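You operate a simulated robot arm through the tools that you are given. There is no shell and no other tool.

Carry out the task below with a simulated robot arm. There is one attempt and no reset: what you move stays moved.

JOB
Press waves into the grey disc under the blue slider and put it away in the DONE box.
Fine: run the slider back, shut the box's lid again; no dots on it; the green slider and the discs on the mat stay.

The check looks at the end state, three seconds after you hand in, the way a careful person would. Anything else that was tipped, shoved, dropped, spilled or broken makes it a failure. Lids that push on must go on centred and level and be pressed home; caps that screw on are set level and turned clockwise until they are tight.

ROBOT AND FRAMES
A 6-joint arm with a two-finger parallel gripper, fixed in place. Base frame: the origin is at the foot of the arm, x ahead of it, y to its left, z up; the work surface is at about z = 0. Readings come in m, degrees, newtons and seconds.
With the tool pointing down near the work surface it reaches from about 0.14 to 0.58 m from the base axis. Its first joint turns from -66.0 to 66.0 degrees. Payload 2.1 kg.
Tool frame: the origin (TCP) lies between the finger pads and is the grasp point; the fingertips stand 0.03 m ahead of it; z points along the fingers, y is the line along which they close. Largest opening 0.094 m; finger width 0.028, thickness 0.01; the body of the gripper, 0.05 by 0.096 m, starts 0.055 m behind the TCP.
Orientation is that of the tool frame in the base frame, as a unit quaternion [w, x, y, z]. With the fingers straight down and closing along the base's y, the tool's x points along the base's -x, its y along +y and its z along -z.

CONTROLS
- The arm moves only by the tool move_arm. Its argument "steps" is text: rows parted by semicolons, each of 7 numbers parted by spaces: the opening, from 0 (shut) to 1 (fully open), then the shift along the tool's x, y, z in units of 150 mm (1.0 is 150 mm), then the turn, a rotation vector about the tool's x, y, z in units of 60 degrees (1.0 is 60 degrees). In form: jaw dx dy dz wx wy wz; .... A call has 1 to 20 rows; each row is the pose to reach, as a shift and turn from the pose commanded when the call began, along the tool's axes at that moment. A call with a number of a shift or a turn outside -1 to 1 is refused whole. Each row takes 0.2 s and may step no farther than 0.05 m and 8.6 degrees from the row before; otherwise, or with a gripper value out of range, the whole call is refused. Where a pose cannot be reached the arm comes as near as it can. A force on the tool above 70 N (or 10 N above the force at the start of the call, whichever is more), or a blocked arm, ends the call early, and 0.2 s more pass. Each finger travels about 0.072 m/s and halts on what it meets, pressing with about 38 N; the grip force reading is that of the motor and also rises with nothing between the fingers. The clock runs only during rows and for 0.2 s after the last one: add rows that repeat a pose to give the fingers time. The reply holds the time, the measured pose of the TCP, the force on the tool along the base axes, the opening and the grip force, in the units named above and with some noise, with the torque about the TCP (base axes, N m) and any sound that the robot's microphone picked up.
- Cameras (640 x 400 px; columns grow to the right, rows downward): "scene" is fixed at [0.0544, -0.3681, 0.4916]; the picture's right is [0.80, -0.60, 0.00], its down [-0.29, -0.39, -0.87] and it looks along [0.52, 0.70, -0.49] (base axes); focal length 345 px, centre (320, 200). "wrist" rides on the gripper at [0.076, 0.014, -0.102] in the tool frame; the picture's right is [-0.18, 0.98, 0.00], its down [-0.75, -0.14, -0.64] and it looks along [-0.63, -0.12, 0.77] (tool axes); focal length 243 px, centre (320, 200). There is no depth. A picture from a camera that has moved, and an enlarged one, comes with that camera's place and axes in the base frame and with its lens.
- get_image(camera): a new picture of that camera. It takes no simulated time.
- close_up(camera, box): a new picture of the part [left, top, right, bottom] of that camera's present view, enlarged. It takes no simulated time.
- hand_in(): hands the job in; it is judged then, once.

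Places have to be worked out from the pictures, the camera data and where the tool is seen. Open the gripper and draw the arm clear of the work before you hand the job in, unless the task says otherwise.

The tools are called after "Request:" as a command line: name --argument value ..., lists and objects as JSON in quotes. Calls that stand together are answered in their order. move_arm: Moves the arm, as the interface text tells. Its arguments: {"type":"object","properties":{"steps":{"type":"string"}},"required":["steps"]} The other tools are called the same way: get_image (camera) takes a picture; close_up (camera, box) takes an enlarged picture of a part of a camera's view; hand_in () hands the job in.

At the start:

```text
time: 0.0
position: [0.27, 0.201, 0.3252]
tool_rot: [0.0, 0.0, 1.0, 0.0]
wrist_force: [-0.1, 0.1, -0.4]
moment: [0.0, 0.02, 0.0]
grip_width: 0.0941
gripper_force: 0.1
```

scene: 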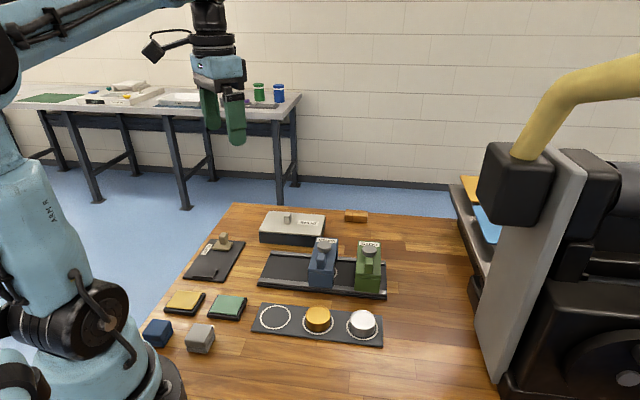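
wrist: 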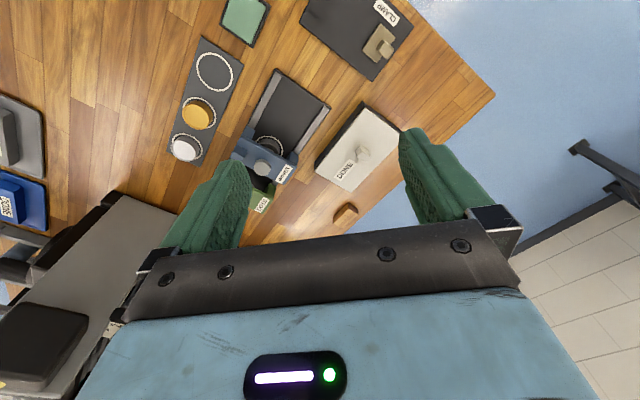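

I'll start by looking closer at the work area to understand the objects.

Request:
close_up --camera "scene" --box '[230, 195, 410, 307]'

Request:
close_up --camera "scene" --box '[130, 220, 290, 360]'

Request:
close_up --camera "scene" --box '[240, 280, 400, 380]'

Request:
close_up --camera "wrist" --box '[160, 0, 480, 240]'

```text
3.56 times, centred on (320, 251) of scene
camera zoom: at [0.0544, -0.3681, 0.4916], right [0.8, -0.6, 0.0], down [-0.29, -0.39, -0.87], along [0.52, 0.7, -0.49], focal length 1227 px, centre (320, 19)
```

zoom: 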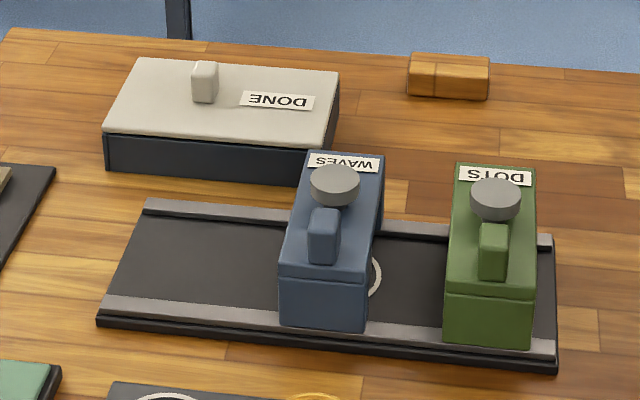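

```text
2.86 times, centred on (210, 290) of scene
camera zoom: at [0.0544, -0.3681, 0.4916], right [0.8, -0.6, 0.0], down [-0.29, -0.39, -0.87], along [0.52, 0.7, -0.49], focal length 986 px, centre (634, -57)
```

zoom: 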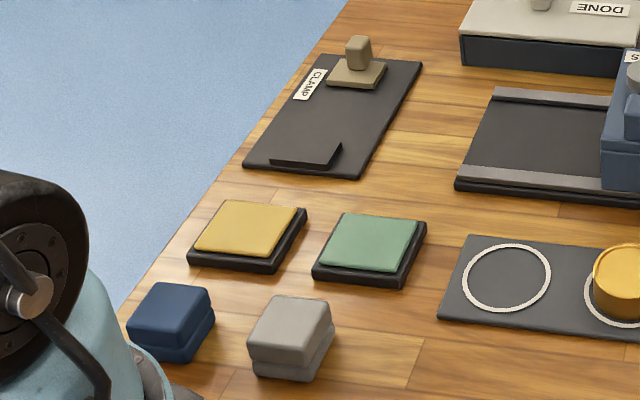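

```text
4.00 times, centred on (320, 330) of scene
camera zoom: at [0.0544, -0.3681, 0.4916], right [0.8, -0.6, 0.0], down [-0.29, -0.39, -0.87], along [0.52, 0.7, -0.49], focal length 1380 px, centre (320, -320)
```

zoom: 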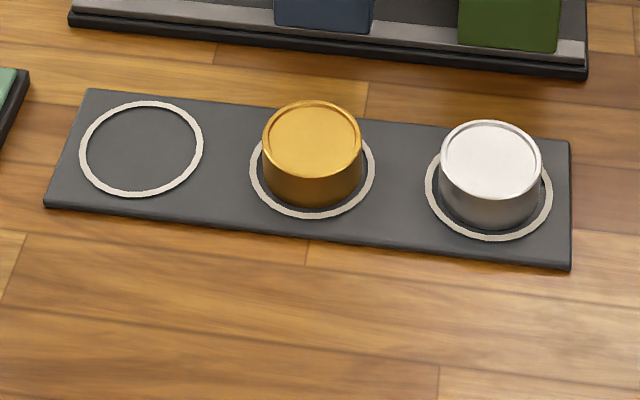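

```text
1.67 times, centred on (320, 120) of wrist
camera zoom: at [0.1953, 0.2159, 0.4277], right [0.18, 0.98, 0.0], down [0.75, -0.14, 0.64], along [0.63, -0.12, -0.77], focal length 404 px, centre (320, 333)
```

zoom: 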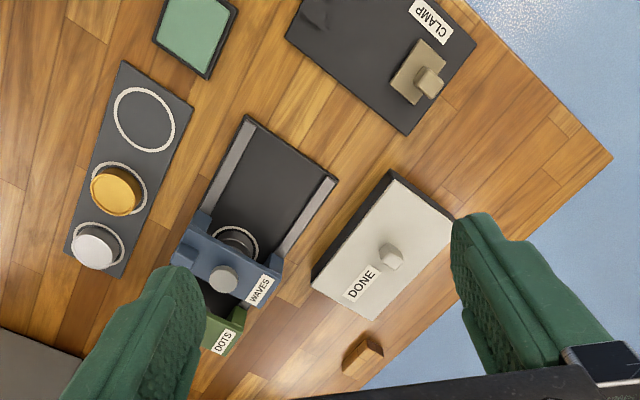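

The blue slider straddles the disc on a track running diagonally. I'll move the wrist camera over the press for a better view, staying high.

Request:
move_arm --steps "1 -0.12 -0.2 0.06 0 0 0; 1 -0.24 -0.4 0.12 0 0 0; 1 -0.36 -0.6 0.18 0 0 0; 1 -0.48 -0.8 0.24 0 0 0; 1 -0.6 -1.0 0.3 0 0 0; 1 -0.6 -1.0 0.3 0 0 0"

Request:
get_image --camera "wrist"

Request:
get_image --camera "scene"

```text
time: 1.4
position: [0.3636, 0.0529, 0.2815]
tool_rot: [0.0, 0.0, 1.0, 0.0]
wrist_force: [-0.3, -0.7, -1.2]
moment: [0.01, 0.04, 0.01]
grip_width: 0.0942
gripper_force: 0.1
```

```text
taken
camera wrist: at [0.2879, 0.0674, 0.3827], right [0.18, 0.98, 0.0], down [0.75, -0.14, 0.64], along [0.63, -0.12, -0.77], focal length 243 px, centre (320, 200)
```

wrist: 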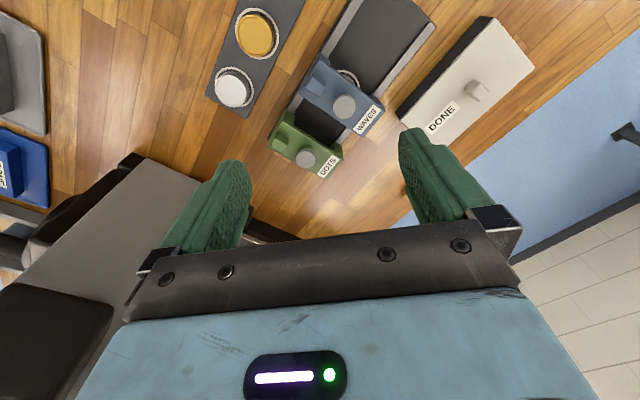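

```text
taken
```

scene: 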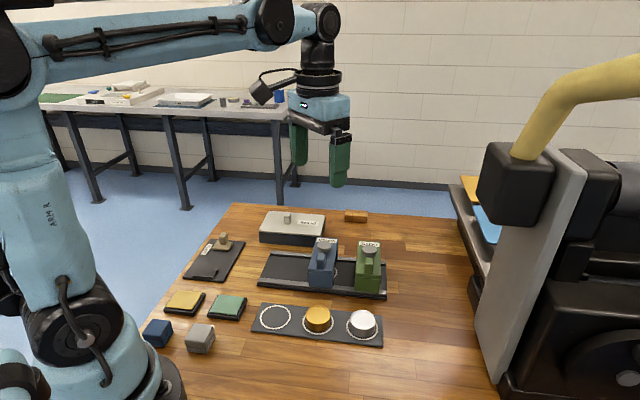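

Request:
close_up --camera "wrist" --box '[200, 0, 560, 225]'

Request:
close_up --camera "wrist" --box '[260, 30, 420, 180]'

Request:
close_up --camera "scene" --box '[300, 230, 390, 305]'

```text
1.78 times, centred on (380, 112) of wrist
camera zoom: at [0.2879, 0.0674, 0.3827], right [0.18, 0.98, 0.0], down [0.75, -0.14, 0.64], along [0.63, -0.12, -0.77], focal length 431 px, centre (213, 356)
```

zoom: 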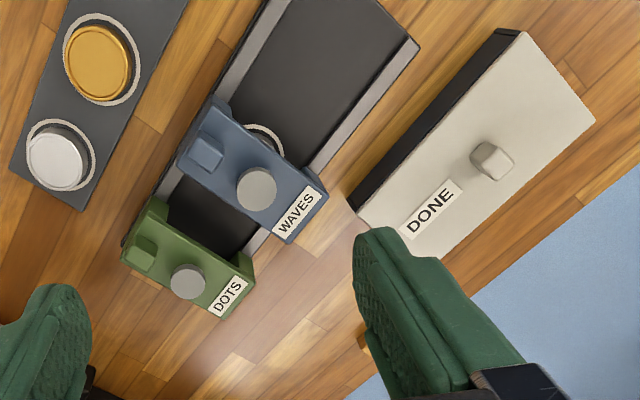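

```text
2.67 times, centred on (340, 105) of wrist
camera zoom: at [0.2879, 0.0674, 0.3827], right [0.18, 0.98, 0.0], down [0.75, -0.14, 0.64], along [0.63, -0.12, -0.77], focal length 647 px, centre (267, 453)
```

zoom: 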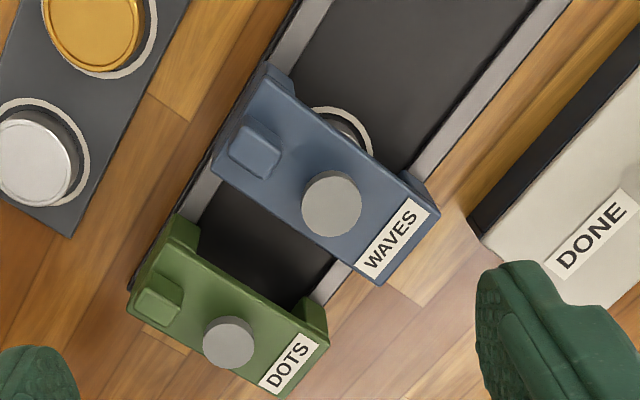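

```text
5.33 times, centred on (345, 268) of scene
camera zoom: at [0.0544, -0.3682, 0.4916], right [0.8, -0.6, 0.0], down [-0.29, -0.39, -0.87], along [0.52, 0.7, -0.49], focal length 1841 px, centre (187, -160)
```

zoom: 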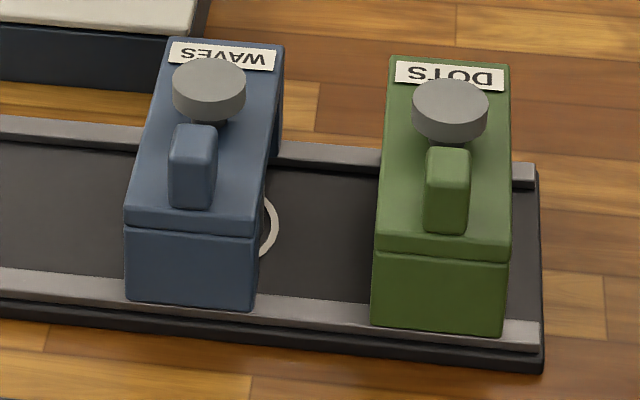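

From the two views I put the blue plunger cap at about (0.399, 0.078), top z≈0.068, centred over the ring. The track axis is about -45° in base. I'll turn the tool 45° to line up with the track, close the fingers, and come above the plunger at a safe height.

Request:
move_arm --steps "0 -0.043 0.03 0.09 0 0 -0.125; 0 -0.087 0.06 0.18 0 0 -0.25; 0 -0.13 0.09 0.27 0 0 -0.375; 0 -0.173 0.12 0.36 0 0 -0.5; 0 -0.217 0.15 0.45 0 0 -0.625; 0 -0.26 0.18 0.533 0 0 -0.75; 0 -0.26 0.18 0.533 0 0 -0.75"

Request:
get_image --camera "wrist"

Request:
get_image --camera "scene"

```text
time: 3.0
position: [0.3986, 0.0785, 0.201]
tool_rot: [0.0, -0.383, 0.924, 0.0]
wrist_force: [0.3, -0.9, -1.0]
moment: [-0.02, 0.01, 0.01]
grip_width: 0.0
gripper_force: 32.9
```

```text
taken
camera wrist: at [0.3362, 0.0348, 0.3025], right [-0.57, 0.82, 0.0], down [0.63, 0.43, 0.64], along [0.53, 0.36, -0.77], focal length 243 px, centre (320, 200)
```

wrist: 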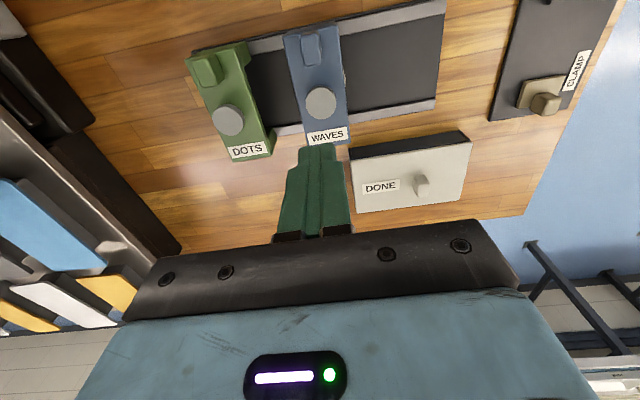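

```text
taken
```

scene: 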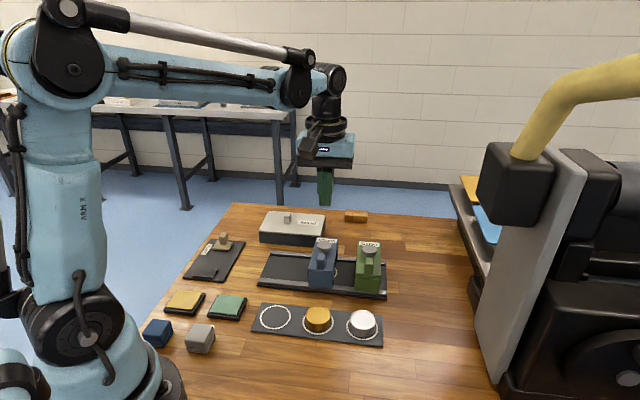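

The cap sits almost exactly under the tool axis. Close-up to confirm centring before pressing.

Request:
close_up --camera "wrist" --box '[180, 0, 460, 175]'

Request:
close_up --camera "scene" --box '[290, 140, 390, 300]'

```text
2.29 times, centred on (320, 88) of wrist
camera zoom: at [0.3362, 0.0348, 0.3025], right [-0.57, 0.82, 0.0], down [0.63, 0.43, 0.64], along [0.53, 0.36, -0.77], focal length 555 px, centre (320, 457)
```

zoom: 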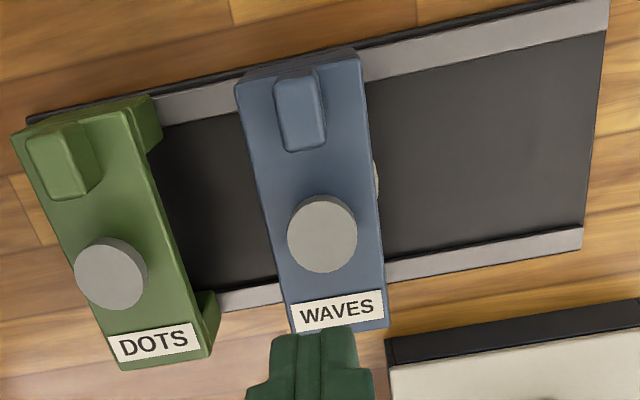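

```text
2.50 times, centred on (340, 220) of scene
camera zoom: at [0.0544, -0.3681, 0.4916], right [0.8, -0.6, 0.0], down [-0.29, -0.39, -0.87], along [0.52, 0.7, -0.49], focal length 863 px, centre (270, 150)
```

zoom: 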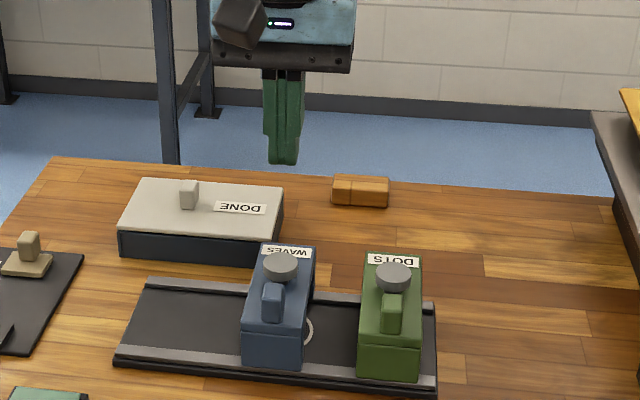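

Alignment is good. I'll descend to just above the cap (tip about 7 mm above it).

Request:
move_arm --steps "0 0 0 0.2 0 0 0; 0 0 0 0.4 0 0 0; 0 0 0 0.55 0 0 0; 0 0 0 0.633 0 0 0; 0 0 0 0.633 0 0 0"

Request:
close_up --camera "wrist" --box '[180, 0, 460, 175]'

Request:
close_up --camera "scene" --box '[290, 200, 390, 300]'

```text
time: 4.2
position: [0.3973, 0.0783, 0.1046]
tool_rot: [0.0, -0.383, 0.924, 0.0]
wrist_force: [-0.8, -0.5, 1.2]
moment: [-0.03, 0.01, -0.02]
grip_width: 0.0002
gripper_force: 32.9
```

```text
2.29 times, centred on (320, 88) of wrist
camera zoom: at [0.3355, 0.0347, 0.2072], right [-0.56, 0.83, 0.0], down [0.63, 0.43, 0.64], along [0.53, 0.36, -0.77], focal length 555 px, centre (320, 457)
```

zoom: 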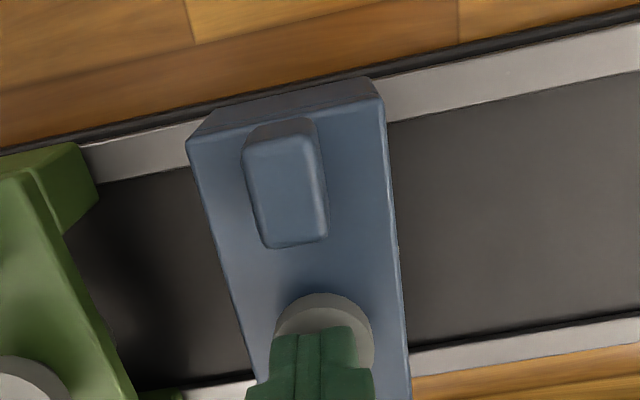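

```text
4.00 times, centred on (340, 250) of scene
camera zoom: at [0.0544, -0.3681, 0.4916], right [0.8, -0.6, 0.0], down [-0.29, -0.39, -0.87], along [0.52, 0.7, -0.49], focal length 1380 px, centre (240, 0)
```

zoom: 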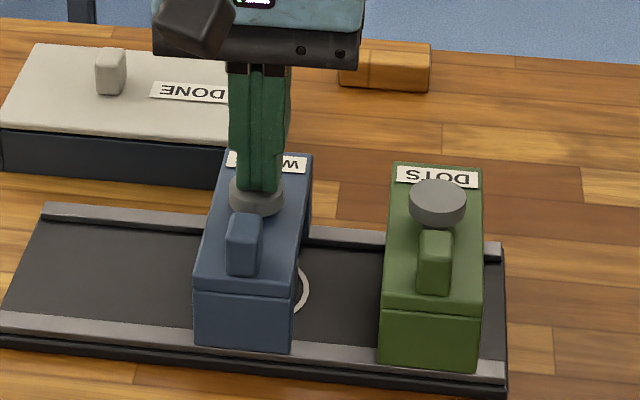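

Tips are centred over the cap. Now press down slowly in 2 mm steps.

Request:
move_arm --steps "0 0 0 0.0133 0 0 0; 0 0 0 0.0267 0 0 0; 0 0 0 0.04 0 0 0; 0 0 0 0.0533 0 0 0; 0 0 0 0.0667 0 0 0"

```text
time: 5.0
position: [0.3983, 0.078, 0.1026]
tool_rot: [-0.002, -0.382, 0.924, 0.001]
wrist_force: [-0.4, -0.1, 27.7]
moment: [0.05, -0.04, 0.03]
grip_width: 0.0
gripper_force: 33.0
stopped in row 4: the force on the tool passed its limit at 81 N (the readings are from after the stop); the commanded pose is now the measured one
```

Request:
close_up --camera "scene" --box '[290, 200, 390, 300]'

Request:
close_up --camera "wrist" --box '[180, 0, 460, 175]'

```text
4.00 times, centred on (340, 250) of scene
camera zoom: at [0.0543, -0.3682, 0.4916], right [0.8, -0.6, 0.0], down [-0.29, -0.39, -0.87], along [0.52, 0.7, -0.49], focal length 1380 px, centre (240, 0)
```

zoom: 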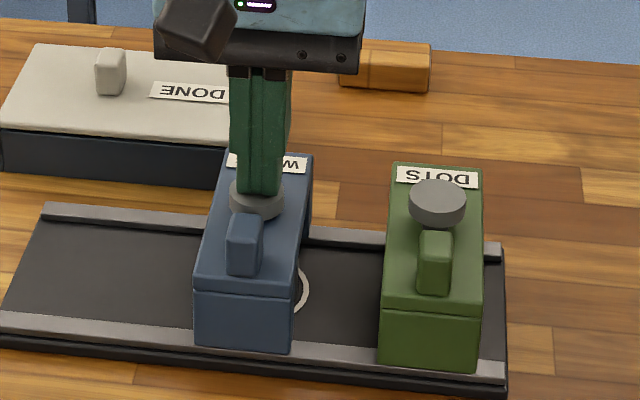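

```text
2.29 times, centred on (320, 88) of wrist
camera zoom: at [0.3364, 0.0349, 0.2052], right [-0.56, 0.83, 0.0], down [0.64, 0.43, 0.64], along [0.53, 0.36, -0.77], focal length 555 px, centre (320, 457)
```

zoom: 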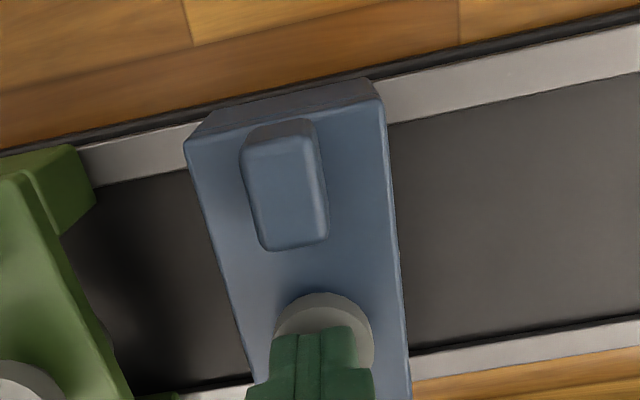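

The cap was contacted at tip z≈0.073 and resists strongly. I'll continue more slowly (0.5 mm steps) to see whether the plunger travels.

Request:
move_arm --steps "0 0 0 0.0033 0 0 0; 0 0 0 0.0067 0 0 0; 0 0 0 0.0067 0 0 0"

```text
time: 5.8
position: [0.3987, 0.0788, 0.102]
tool_rot: [-0.003, -0.383, 0.924, 0.0]
wrist_force: [-7.6, -2.0, 68.5]
moment: [0.1, 0.1, 0.0]
grip_width: 0.0
gripper_force: 33.4
```

Force is already 68 N with sub-millimetre motion. I'll lift off and inspect whether the plunger moved and whether it sprang back.

Request:
move_arm --steps "0 0 0 -0.02 0 0 0; 0 0 0 -0.1 0 0 0; 0 0 0 -0.3 0 0 0; 0 0 0 -0.5 0 0 0; 0 0 0 -0.5 0 0 0"

Request:
close_up --camera "scene" --box '[300, 230, 390, 305]'

Request:
close_up --camera "wrist" --box '[180, 0, 460, 175]'

```text
time: 7.0
position: [0.3987, 0.0804, 0.1759]
tool_rot: [-0.003, -0.382, 0.924, 0.002]
wrist_force: [-0.4, -0.2, -0.5]
moment: [0.0, 0.02, 0.0]
grip_width: 0.0001
gripper_force: 33.3
```

```text
5.33 times, centred on (345, 268) of scene
camera zoom: at [0.0544, -0.3681, 0.4916], right [0.8, -0.6, 0.0], down [-0.29, -0.39, -0.87], along [0.52, 0.7, -0.49], focal length 1841 px, centre (187, -160)
```

zoom: 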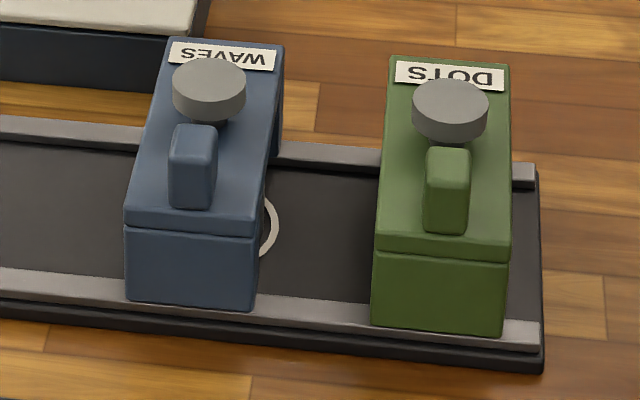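

```text
2.29 times, centred on (320, 88) of wrist
camera zoom: at [0.3357, 0.0359, 0.2784], right [-0.56, 0.83, 0.0], down [0.64, 0.43, 0.64], along [0.53, 0.36, -0.77], focal length 555 px, centre (320, 457)
```

zoom: 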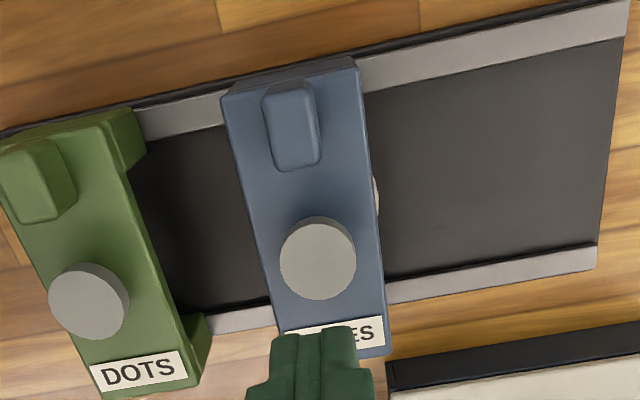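

The cap springs back to its original height. To be safe I'll press once more with a steady hold at about 65 N before moving the slider.

Request:
move_arm --steps "0 0 0 0.2 0 0 0; 0 0 0 0.4 0 0 0; 0 0 0 0.47 0 0 0; 0 0 0 0.48 0 0 0; 0 0 0 0.485 0 0 0; 0 0 0 0.49 0 0 0; 0 0 0 0.493 0 0 0; 0 0 0 0.496 0 0 0; 0 0 0 0.498 0 0 0; 0 0 0 0.498 0 0 0; 0 0 0 0.498 0 0 0; 0 0 0 0.498 0 0 0"

```text
time: 9.6
position: [0.3987, 0.0801, 0.1014]
tool_rot: [-0.001, -0.383, 0.924, 0.0]
wrist_force: [5.8, 11.7, 52.4]
moment: [0.31, -0.15, 0.22]
grip_width: 0.0
gripper_force: 32.3
```

Request:
close_up --camera "scene" --box '[300, 230, 390, 305]'

```text
5.33 times, centred on (345, 268) of scene
camera zoom: at [0.0542, -0.3682, 0.4916], right [0.8, -0.6, 0.0], down [-0.29, -0.39, -0.87], along [0.52, 0.7, -0.48], focal length 1841 px, centre (187, -160)
```

zoom: 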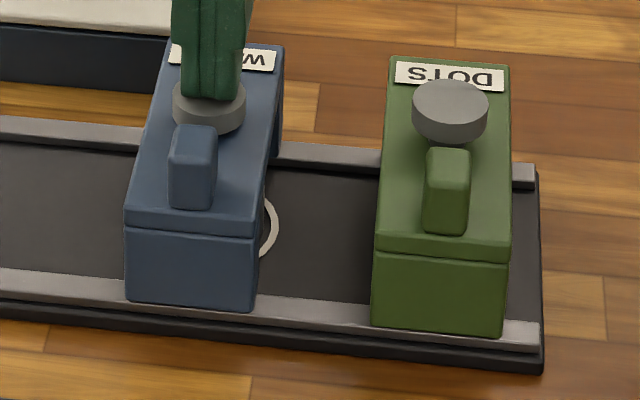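

The cap is clearly down on the slider (about 4 mm of travel) under 52 N, so the press has been made fully. Now I lift, move above the slider's handle block (about (0.368, 0.047), top z≈0.078), and open the jaws part-way.

Request:
move_arm --steps "0 0 0 -0.05 0 0 0; 0 0 0 -0.2 0 0 0; 0 0 0 -0.4 0 0 0; 0.45 0.15 0 -0.4 0 0 0; 0.45 0.302 -0.007 -0.4 0 0 0; 0.45 0.302 -0.007 -0.4 0 0 0; 0.45 0.302 -0.007 -0.4 0 0 0"

Request:
close_up --camera "wrist" --box '[160, 20, 480, 220]'

Request:
close_up --camera "scene" --box '[280, 190, 400, 305]'

```text
time: 11.2
position: [0.3684, 0.0451, 0.1614]
tool_rot: [-0.002, -0.383, 0.924, 0.001]
wrist_force: [0.4, 0.0, 1.1]
moment: [0.03, -0.04, 0.0]
grip_width: 0.0424
gripper_force: 0.1
```

```text
2.00 times, centred on (320, 120) of wrist
camera zoom: at [0.3059, 0.0012, 0.2641], right [-0.56, 0.83, 0.0], down [0.64, 0.43, 0.64], along [0.53, 0.36, -0.77], focal length 485 px, centre (320, 360)
```

zoom: 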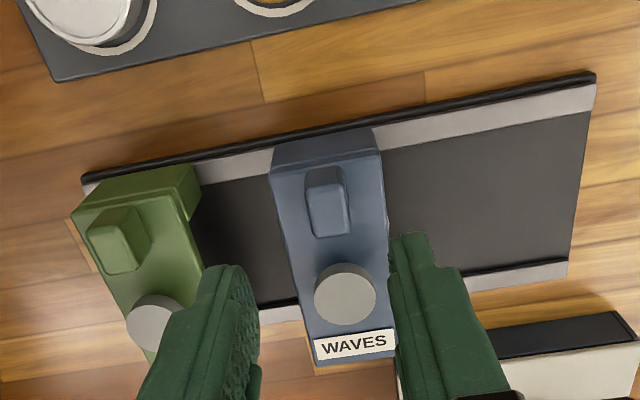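

```text
3.48 times, centred on (340, 248) of scene
camera zoom: at [0.0544, -0.3681, 0.4916], right [0.8, -0.6, 0.0], down [-0.29, -0.39, -0.87], along [0.52, 0.7, -0.49], focal length 1200 px, centre (250, 35)
```

zoom: 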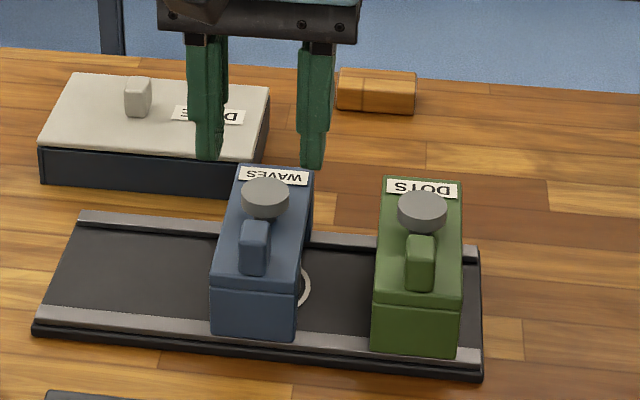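

Handle is ~2 mm off in tool y; I'll correct, descend so the tips straddle the handle (tips z≈0.058), without closing yet.

Request:
move_arm --steps "0.45 0 0.015 0.15 0 0 0; 0.45 0 0.015 0.3 0 0 0; 0.45 0 0.015 0.42 0 0 0; 0.45 0 0.015 0.493 0 0 0; 0.45 0 0.015 0.493 0 0 0"

Request:
close_up --camera "wrist" --box '[160, 20, 480, 220]'

Request:
close_up --camera "scene" --box '[280, 190, 400, 305]'

```text
time: 12.4
position: [0.3663, 0.0456, 0.09]
tool_rot: [-0.003, -0.383, 0.924, 0.001]
wrist_force: [-0.3, 0.4, 13.5]
moment: [-0.1, -0.31, 0.08]
grip_width: 0.0415
gripper_force: 0.1
stopped in row 5: the force on the tool passed its limit at 75 N (the readings are from after the stop); the commanded pose is now the measured one
```

```text
2.00 times, centred on (320, 120) of wrist
camera zoom: at [0.3037, 0.0019, 0.1928], right [-0.56, 0.83, 0.0], down [0.64, 0.43, 0.64], along [0.52, 0.36, -0.77], focal length 485 px, centre (320, 360)
```

zoom: 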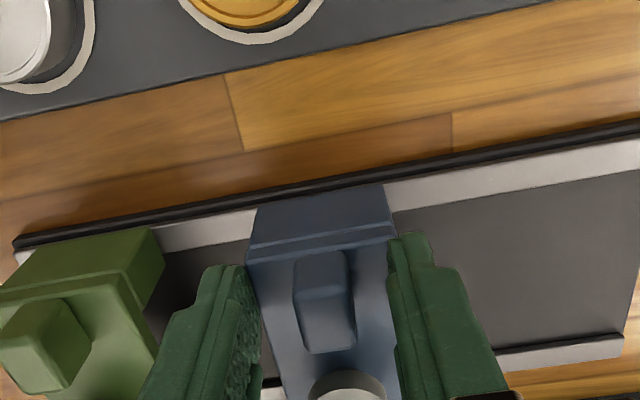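

```text
3.48 times, centred on (340, 248) of scene
camera zoom: at [0.0544, -0.3682, 0.4916], right [0.8, -0.6, 0.0], down [-0.29, -0.39, -0.87], along [0.52, 0.7, -0.49], focal length 1200 px, centre (250, 35)
```

zoom: 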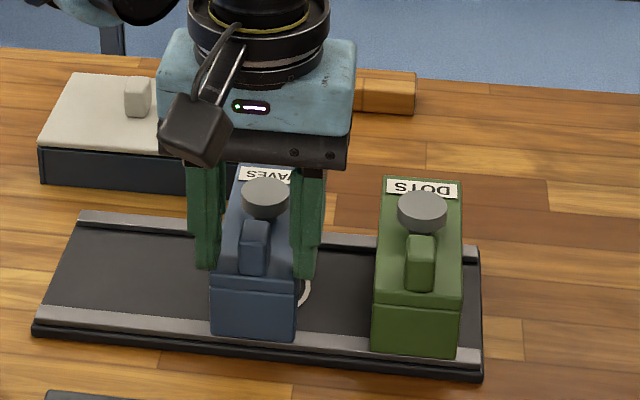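

The tips touched the slider's top deck (so it's at z≈0.060, a few mm higher than estimated). I'll raise 3 mm and close on the handle.

Request:
move_arm --steps "0.45 0 0 -0.02 0 0 0; 0.3 0 0 -0.02 0 0 0; 0.1 0 0 -0.02 0 0 0; 0 0 0 -0.02 0 0 0; 0 0 0 -0.02 0 0 0; 0 0 0 -0.02 0 0 0"

Request:
close_up --camera "wrist" --box '[160, 20, 480, 220]'

Request:
close_up --camera "scene" --box '[280, 190, 400, 305]'

```text
time: 13.8
position: [0.3652, 0.0466, 0.0928]
tool_rot: [-0.004, -0.382, 0.924, 0.001]
wrist_force: [-9.7, 7.1, -2.1]
moment: [-0.31, -0.24, -0.09]
grip_width: 0.0158
gripper_force: 45.2
```

```text
2.00 times, centred on (320, 120) of wrist
camera zoom: at [0.3031, 0.0028, 0.1953], right [-0.57, 0.82, 0.0], down [0.64, 0.43, 0.64], along [0.52, 0.36, -0.77], focal length 485 px, centre (320, 360)
```

zoom: 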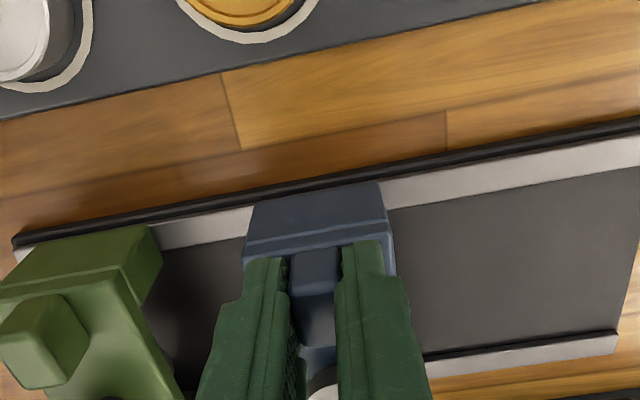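

```text
3.48 times, centred on (340, 248) of scene
camera zoom: at [0.0544, -0.3681, 0.4916], right [0.8, -0.6, 0.0], down [-0.29, -0.39, -0.87], along [0.52, 0.7, -0.49], focal length 1200 px, centre (250, 35)
```

zoom: 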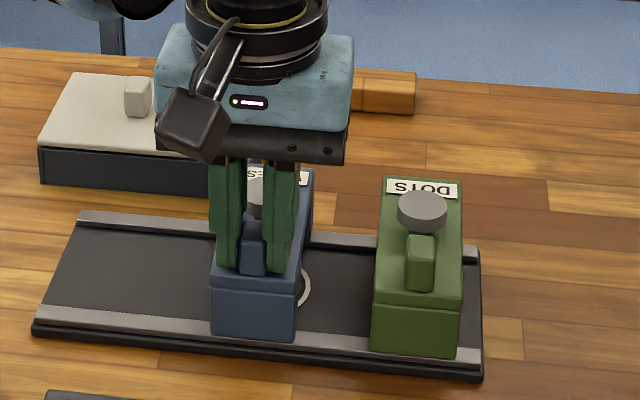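

Handle is gripped (15.8 mm wide). I'll drag the slider back along the track (tool +y, i.e. toward the empty end), first 20 mm to test.

Request:
move_arm --steps "0 0 0.03 -0.02 0 0 0; 0 0 0.07 -0.02 0 0 0; 0 0 0.11 -0.02 0 0 0; 0 0 0.15 -0.02 0 0 0; 0 0 0.15 -0.02 0 0 0"

Request:
close_up --camera "scene" --box '[280, 190, 400, 305]'

```text
time: 15.1
position: [0.3481, 0.0632, 0.0948]
tool_rot: [-0.004, -0.383, 0.924, 0.0]
wrist_force: [1.1, 1.4, -24.5]
moment: [-0.73, 0.19, -0.14]
grip_width: 0.0158
gripper_force: 44.9
```

```text
3.48 times, centred on (340, 248) of scene
camera zoom: at [0.0545, -0.3681, 0.4916], right [0.8, -0.6, 0.0], down [-0.29, -0.39, -0.87], along [0.52, 0.7, -0.49], focal length 1200 px, centre (250, 35)
```

zoom: 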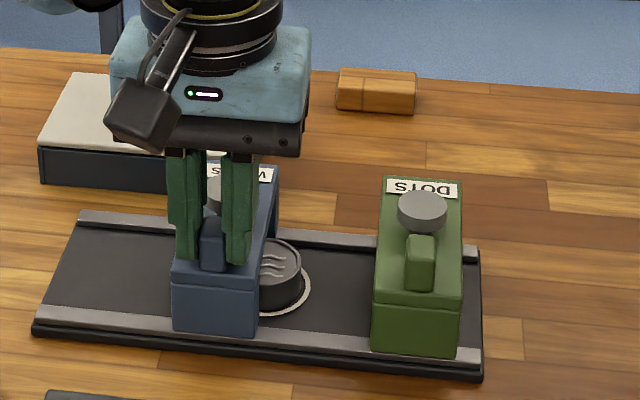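

The disc now shows embossed waves. I'll continue sliding back toward the empty end (lowering the 3 mm I'd inadvertently raised), stopping about symmetric to the green slider.

Request:
move_arm --steps "0 0 0.04 0.02 0 0 0; 0 0 0.12 0.02 0 0 0; 0 0 0.2 0.02 0 0 0; 0 0 0.28 0.02 0 0 0; 0 0 0.36 0.02 0 0 0; 0 0 0.44 0.02 0 0 0; 0 0 0.44 0.02 0 0 0"

Request:
get_image --camera "scene"

Request:
close_up --camera "scene" --box '[250, 190, 400, 305]'

```text
time: 16.6
position: [0.3039, 0.1076, 0.0933]
tool_rot: [-0.003, -0.383, 0.924, 0.001]
wrist_force: [9.1, 9.8, -11.5]
moment: [-0.69, 0.35, -0.08]
grip_width: 0.016
gripper_force: 44.7
```

```text
taken
```

scene: 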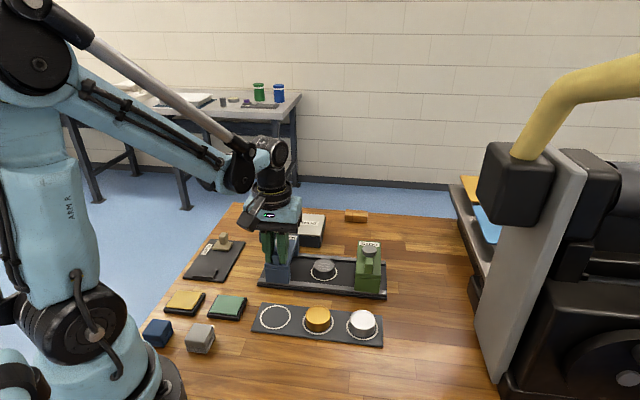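

```text
3.48 times, centred on (325, 248) of scene
camera zoom: at [0.0545, -0.3681, 0.4916], right [0.8, -0.6, 0.0], down [-0.29, -0.39, -0.87], along [0.52, 0.7, -0.49], focal length 1200 px, centre (303, 35)
```

zoom: 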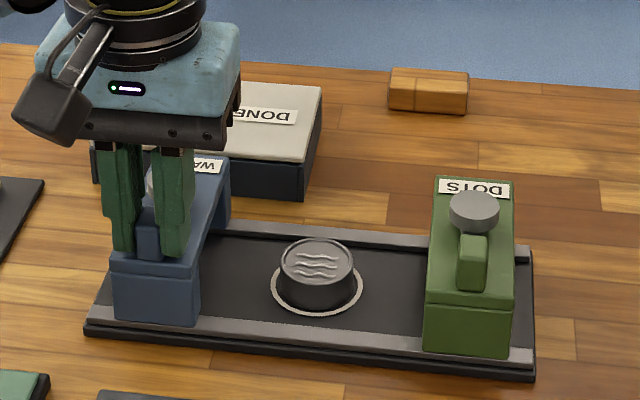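

Disc with waves is fully exposed; slider is nearly at its end. I'll nudge a few mm further to feel for the end stop.

Request:
move_arm --steps "0 0 0.007 0 0 0 0; 0 0 0.013 0 0 0 0; 0 0 0.02 0 0 0 0; 0 0 0.02 0 0 0 0"

```text
time: 17.6
position: [0.3004, 0.1091, 0.0926]
tool_rot: [-0.003, -0.383, 0.924, 0.001]
wrist_force: [8.6, 8.1, -19.2]
moment: [0.66, -1.14, -0.05]
grip_width: 0.0155
gripper_force: 44.9
```

No jam and no hard stop; slider is now ~90 mm back, mirroring the green one. I release the handle and rise, then move over to inspect the DONE box lid.

Request:
move_arm --steps "0.15 0 0 0 0 0 0; 0.4 0 0 0 0 0 0; 0.4 0 0 -0.1 0 0 0; 0.4 0 0 -0.3 0 0 0; 0.4 0 0 -0.6 0 0 0; 0.4 0 0 -0.6 0 0 0"

Request:
get_image --camera "scene"

Request:
get_image --camera "wrist"

```text
time: 19.1
position: [0.2999, 0.1088, 0.1815]
tool_rot: [-0.003, -0.383, 0.924, 0.0]
wrist_force: [0.2, -0.3, -0.7]
moment: [-0.03, 0.0, 0.01]
grip_width: 0.0376
gripper_force: 0.0
```

```text
taken
```

scene: 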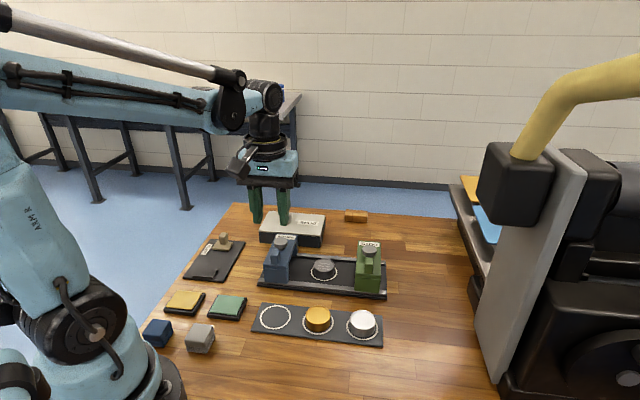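

```text
taken
camera wrist: at [0.2372, 0.0655, 0.2842], right [-0.56, 0.83, 0.0], down [0.64, 0.43, 0.64], along [0.52, 0.36, -0.77], focal length 243 px, centre (320, 200)
```

wrist: 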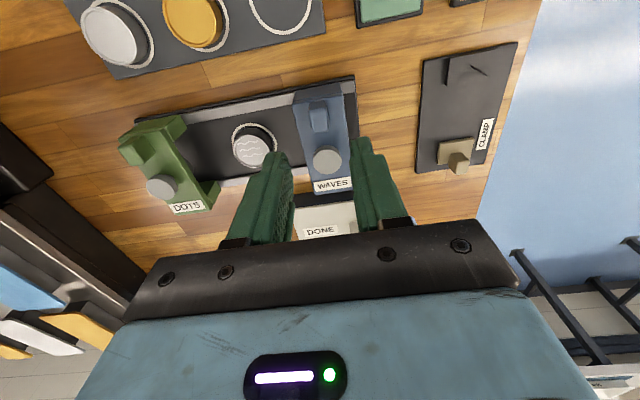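

Request:
close_up --camera "wrist" --box '[120, 60, 400, 220]'

Request:
move_arm --steps "0.4 -0.2 0 -0.05 0 0 0; 0.4 -0.45 0 -0.1 0 0 0; 0.4 -0.7 0 -0.15 0 0 0; 0.4 -0.9 0 -0.2 0 0 0; 0.4 -0.9 0 -0.2 0 0 0"

Request:
get_image --camera "wrist"

Request:
close_up --camera "wrist" --box '[200, 40, 480, 215]'

Request:
close_up --camera "scene" --box '[240, 190, 400, 305]'

```text
2.29 times, centred on (260, 140) of wrist
camera zoom: at [0.2372, 0.0655, 0.2842], right [-0.56, 0.83, 0.0], down [0.64, 0.43, 0.64], along [0.52, 0.36, -0.77], focal length 555 px, centre (457, 337)
```

zoom: 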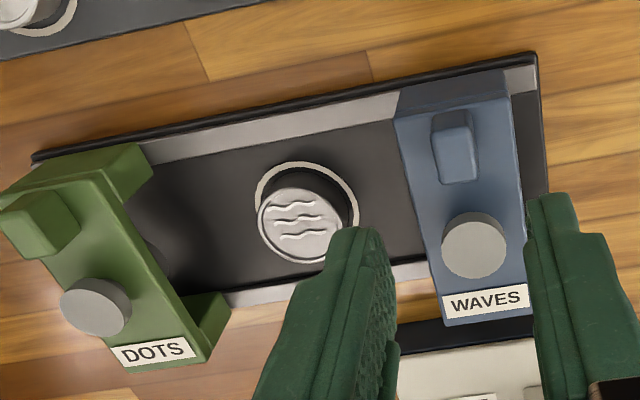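

```text
time: 20.2
position: [0.3985, 0.2072, 0.2121]
tool_rot: [-0.003, -0.383, 0.924, 0.001]
wrist_force: [-0.4, -0.6, -0.4]
moment: [-0.03, 0.02, 0.02]
grip_width: 0.0375
gripper_force: 0.0
```

```text
taken
camera wrist: at [0.3365, 0.1628, 0.3153], right [-0.56, 0.83, 0.0], down [0.64, 0.43, 0.64], along [0.52, 0.36, -0.77], focal length 243 px, centre (320, 200)
```

wrist: 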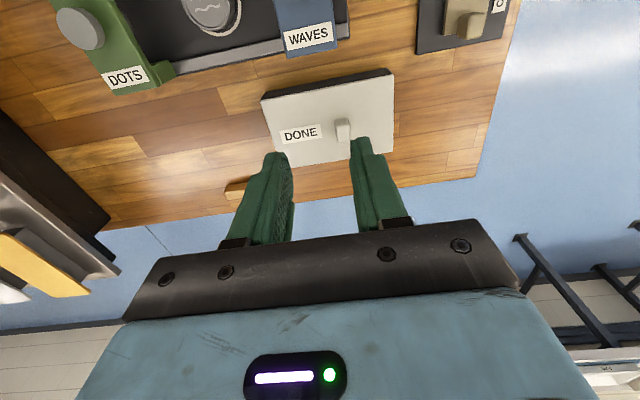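

```text
2.29 times, centred on (340, 128) of wrist
camera zoom: at [0.3365, 0.1628, 0.3153], right [-0.56, 0.83, 0.0], down [0.64, 0.43, 0.64], along [0.52, 0.36, -0.77], focal length 555 px, centre (274, 366)
```

zoom: 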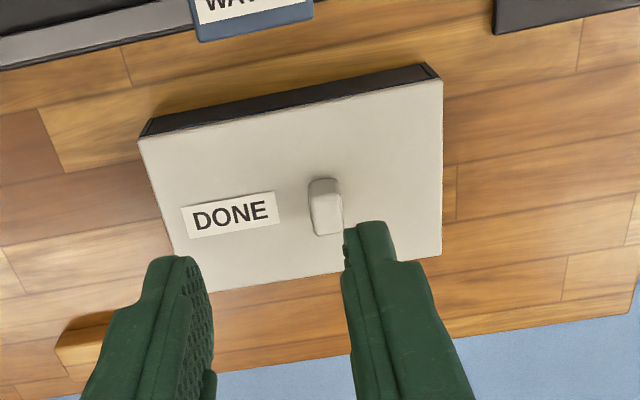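

```text
3.48 times, centred on (320, 248) of scene
camera zoom: at [0.0544, -0.3681, 0.4916], right [0.8, -0.6, 0.0], down [-0.29, -0.39, -0.87], along [0.52, 0.7, -0.49], focal length 1200 px, centre (320, 35)
```

zoom: 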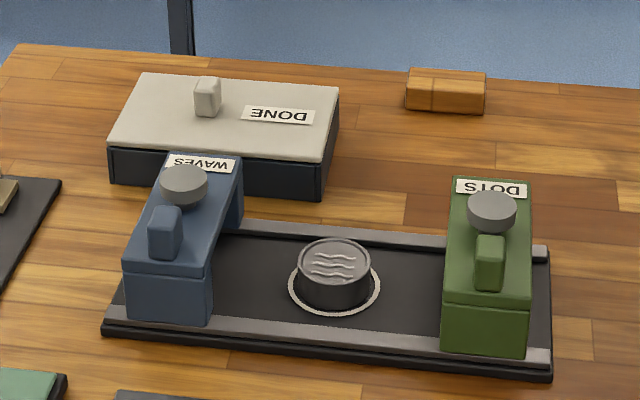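

Request:
close_up --camera "wrist" --box '[310, 100, 380, 150]'

Request:
close_up --camera "scene" --box '[255, 200, 335, 255]'

```text
8.00 times, centred on (345, 125) of wrist
camera zoom: at [0.3365, 0.1628, 0.3153], right [-0.56, 0.83, 0.0], down [0.64, 0.43, 0.64], along [0.52, 0.36, -0.77], focal length 1941 px, centre (120, 800)
```

zoom: 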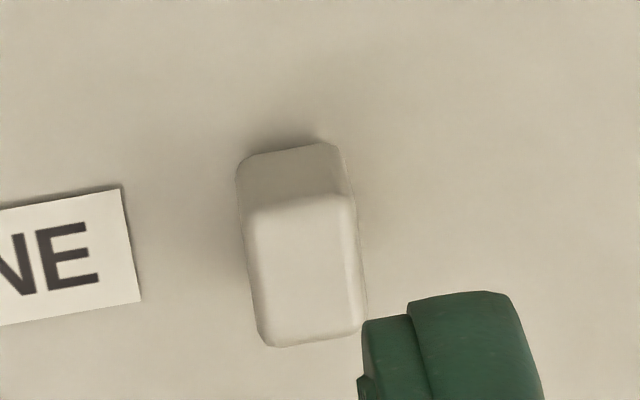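

```text
7.27 times, centred on (295, 228) of scene
camera zoom: at [0.0544, -0.3681, 0.4916], right [0.8, -0.6, 0.0], down [-0.29, -0.39, -0.87], along [0.52, 0.7, -0.49], focal length 2510 px, centre (502, 0)
```

zoom: 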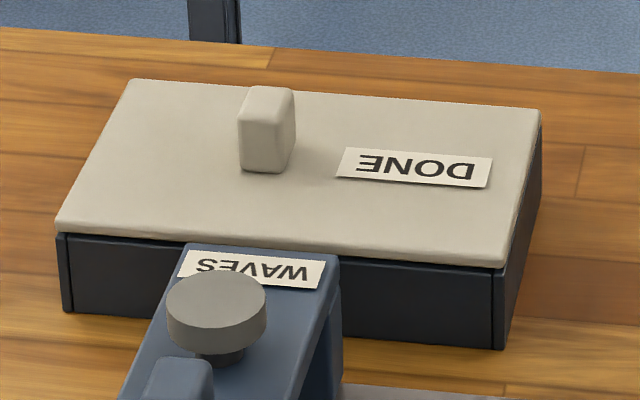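

The lid knob is at about (0.417, 0.249), top z≈0.058, with lid top z≈0.037. I'll move above it (same tool orientation, small tilt correction), and check alignment.

Request:
move_arm --steps "0.45 -0.15 0.055 0.1 0.002 -0.002 0; 0.45 -0.283 0.111 0.25 0.004 -0.0046 0; 0.45 -0.283 0.111 0.4 0.004 -0.0046 0; 0.45 -0.283 0.111 0.6 0.004 -0.0046 0; 0.45 -0.283 0.111 0.6 0.004 -0.0046 0"

Request:
close_up --camera "wrist" --box '[160, 20, 480, 220]'

Request:
close_up --camera "scene" --box '[240, 170, 360, 255]'

```text
time: 21.4
position: [0.4138, 0.2461, 0.1215]
tool_rot: [0.0, -0.382, 0.924, -0.001]
wrist_force: [0.7, 0.2, -0.1]
moment: [0.01, 0.02, 0.01]
grip_width: 0.042
gripper_force: 0.0
```

```text
2.00 times, centred on (320, 120) of wrist
camera zoom: at [0.3508, 0.2032, 0.2247], right [-0.56, 0.83, 0.0], down [0.63, 0.43, 0.64], along [0.53, 0.36, -0.77], focal length 485 px, centre (320, 360)
```

zoom: 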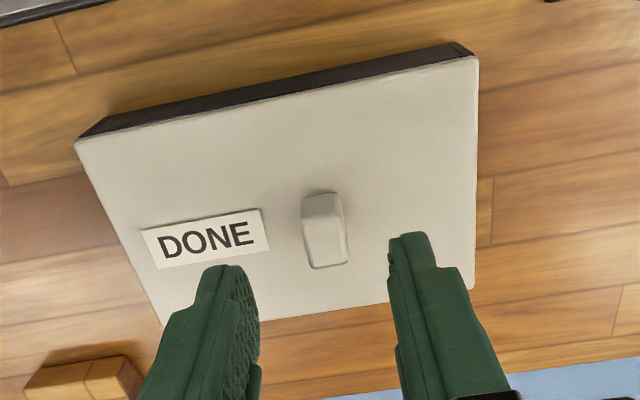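

```text
4.71 times, centred on (300, 212) of scene
camera zoom: at [0.0544, -0.3681, 0.4916], right [0.8, -0.6, 0.0], down [-0.29, -0.39, -0.87], along [0.52, 0.7, -0.49], focal length 1624 px, centre (414, 141)
```

zoom: 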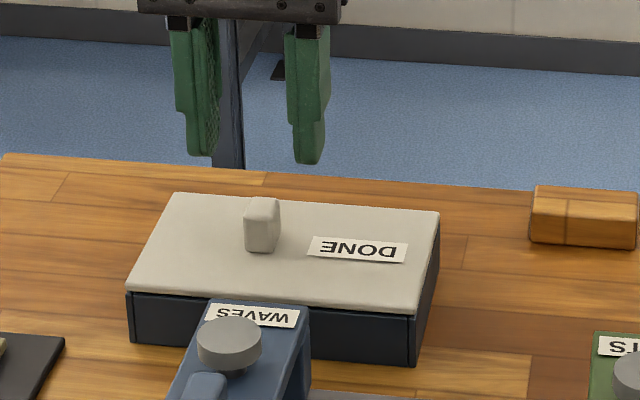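

Knob is ~4 mm further in +w and 2.5 mm in tool y; I'll correct and descend so the tips flank the knob (tip z≈0.048).

Request:
move_arm --steps "0.45 -0.03 0.017 0.1 0 0 0; 0.45 -0.03 0.017 0.2 0 0 0; 0.45 -0.03 0.017 0.25 0 0 0; 0.45 -0.03 0.017 0.29 0 0 0; 0.45 -0.03 0.017 0.29 0 0 0"

Request:
close_up --camera "wrist" --box '[160, 20, 480, 220]'

Request:
close_up --camera "scene" --box '[240, 170, 360, 255]'

```text
time: 22.6
position: [0.4167, 0.2517, 0.0805]
tool_rot: [-0.001, -0.383, 0.924, -0.001]
wrist_force: [-0.4, -0.4, 0.6]
moment: [0.01, 0.0, 0.0]
grip_width: 0.0424
gripper_force: 0.0
```

```text
2.00 times, centred on (320, 120) of wrist
camera zoom: at [0.3543, 0.2077, 0.1816], right [-0.56, 0.83, 0.0], down [0.63, 0.43, 0.64], along [0.53, 0.36, -0.77], focal length 485 px, centre (320, 360)
```

zoom: 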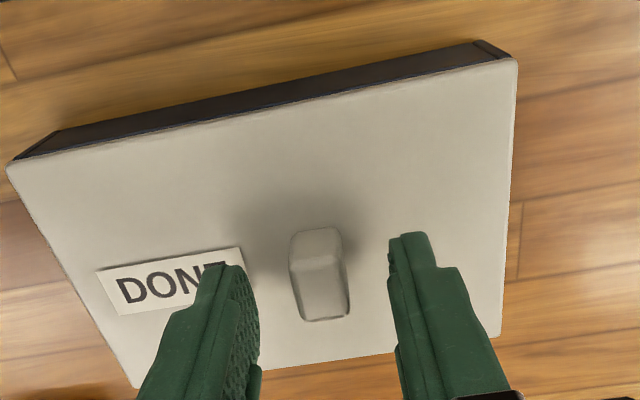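

```text
4.71 times, centred on (300, 212) of scene
camera zoom: at [0.0544, -0.3681, 0.4916], right [0.8, -0.6, 0.0], down [-0.29, -0.39, -0.87], along [0.52, 0.7, -0.49], focal length 1624 px, centre (414, 141)
```

zoom: 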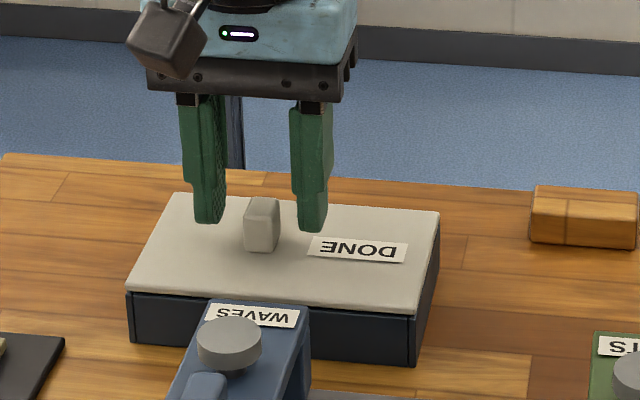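

Well centred on the knob. I'll go 5 mm lower for a better bite and close.

Request:
move_arm --steps "0.45 0 0 0.017 0 0 0; 0.45 0 0 0.033 0 0 0; 0.3 0 0 0.033 0 0 0; 0.1 0 0 0.033 0 0 0; 0 0 0 0.033 0 0 0; 0 0 0 0.033 0 0 0; 0 0 0 0.033 0 0 0"

Request:
close_up --camera "scene" --box '[240, 170, 360, 255]'

```text
time: 24.2
position: [0.4182, 0.252, 0.0739]
tool_rot: [0.0, -0.383, 0.924, 0.0]
wrist_force: [2.9, 0.1, -6.6]
moment: [-0.08, 0.06, 0.01]
grip_width: 0.0156
gripper_force: 44.6
```

```text
4.71 times, centred on (300, 212) of scene
camera zoom: at [0.0545, -0.3681, 0.4916], right [0.8, -0.6, 0.0], down [-0.29, -0.39, -0.87], along [0.52, 0.7, -0.49], focal length 1624 px, centre (414, 141)
```

zoom: 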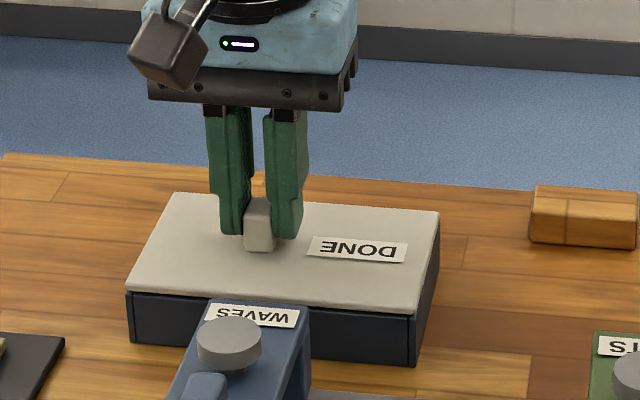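

Knob gripped. Lift gently a few mm and check forces and whether the lid separates from the box (or is hinged).

Request:
move_arm --steps "0 0 0 -0.01 0 0 0; 0 0 0 -0.03 0 0 0; 0 0 0 -0.06 0 0 0; 0 0 0 -0.1 0 0 0; 0 0 0 -0.1 0 0 0"

Request:
close_up --camera "scene" --box '[240, 170, 360, 255]'

Request:
get_image --camera "wrist"

```text
time: 25.4
position: [0.417, 0.2529, 0.0874]
tool_rot: [0.0, -0.382, 0.924, -0.004]
wrist_force: [9.5, -20.4, -38.0]
moment: [-0.55, -0.16, 0.35]
grip_width: 0.0158
gripper_force: 44.9
```

```text
4.71 times, centred on (300, 212) of scene
camera zoom: at [0.0546, -0.3681, 0.4916], right [0.8, -0.6, 0.0], down [-0.29, -0.39, -0.87], along [0.52, 0.7, -0.49], focal length 1624 px, centre (414, 141)
```

zoom: 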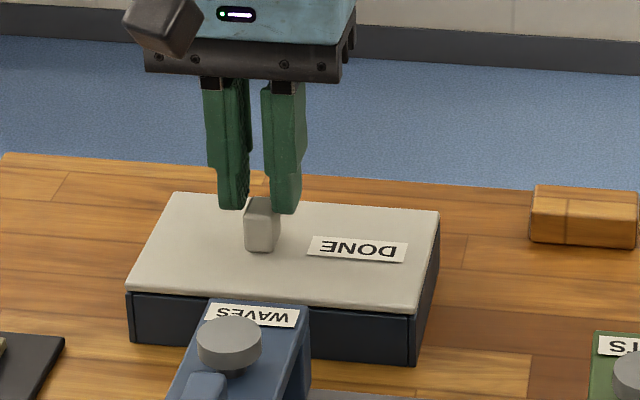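

```text
taken
camera wrist: at [0.3542, 0.2089, 0.1911], right [-0.56, 0.83, -0.01], down [0.63, 0.44, 0.64], along [0.53, 0.36, -0.77], focal length 243 px, centre (320, 200)
```

wrist: 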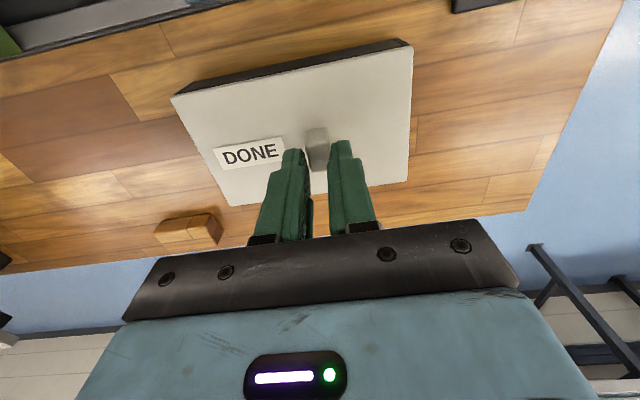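

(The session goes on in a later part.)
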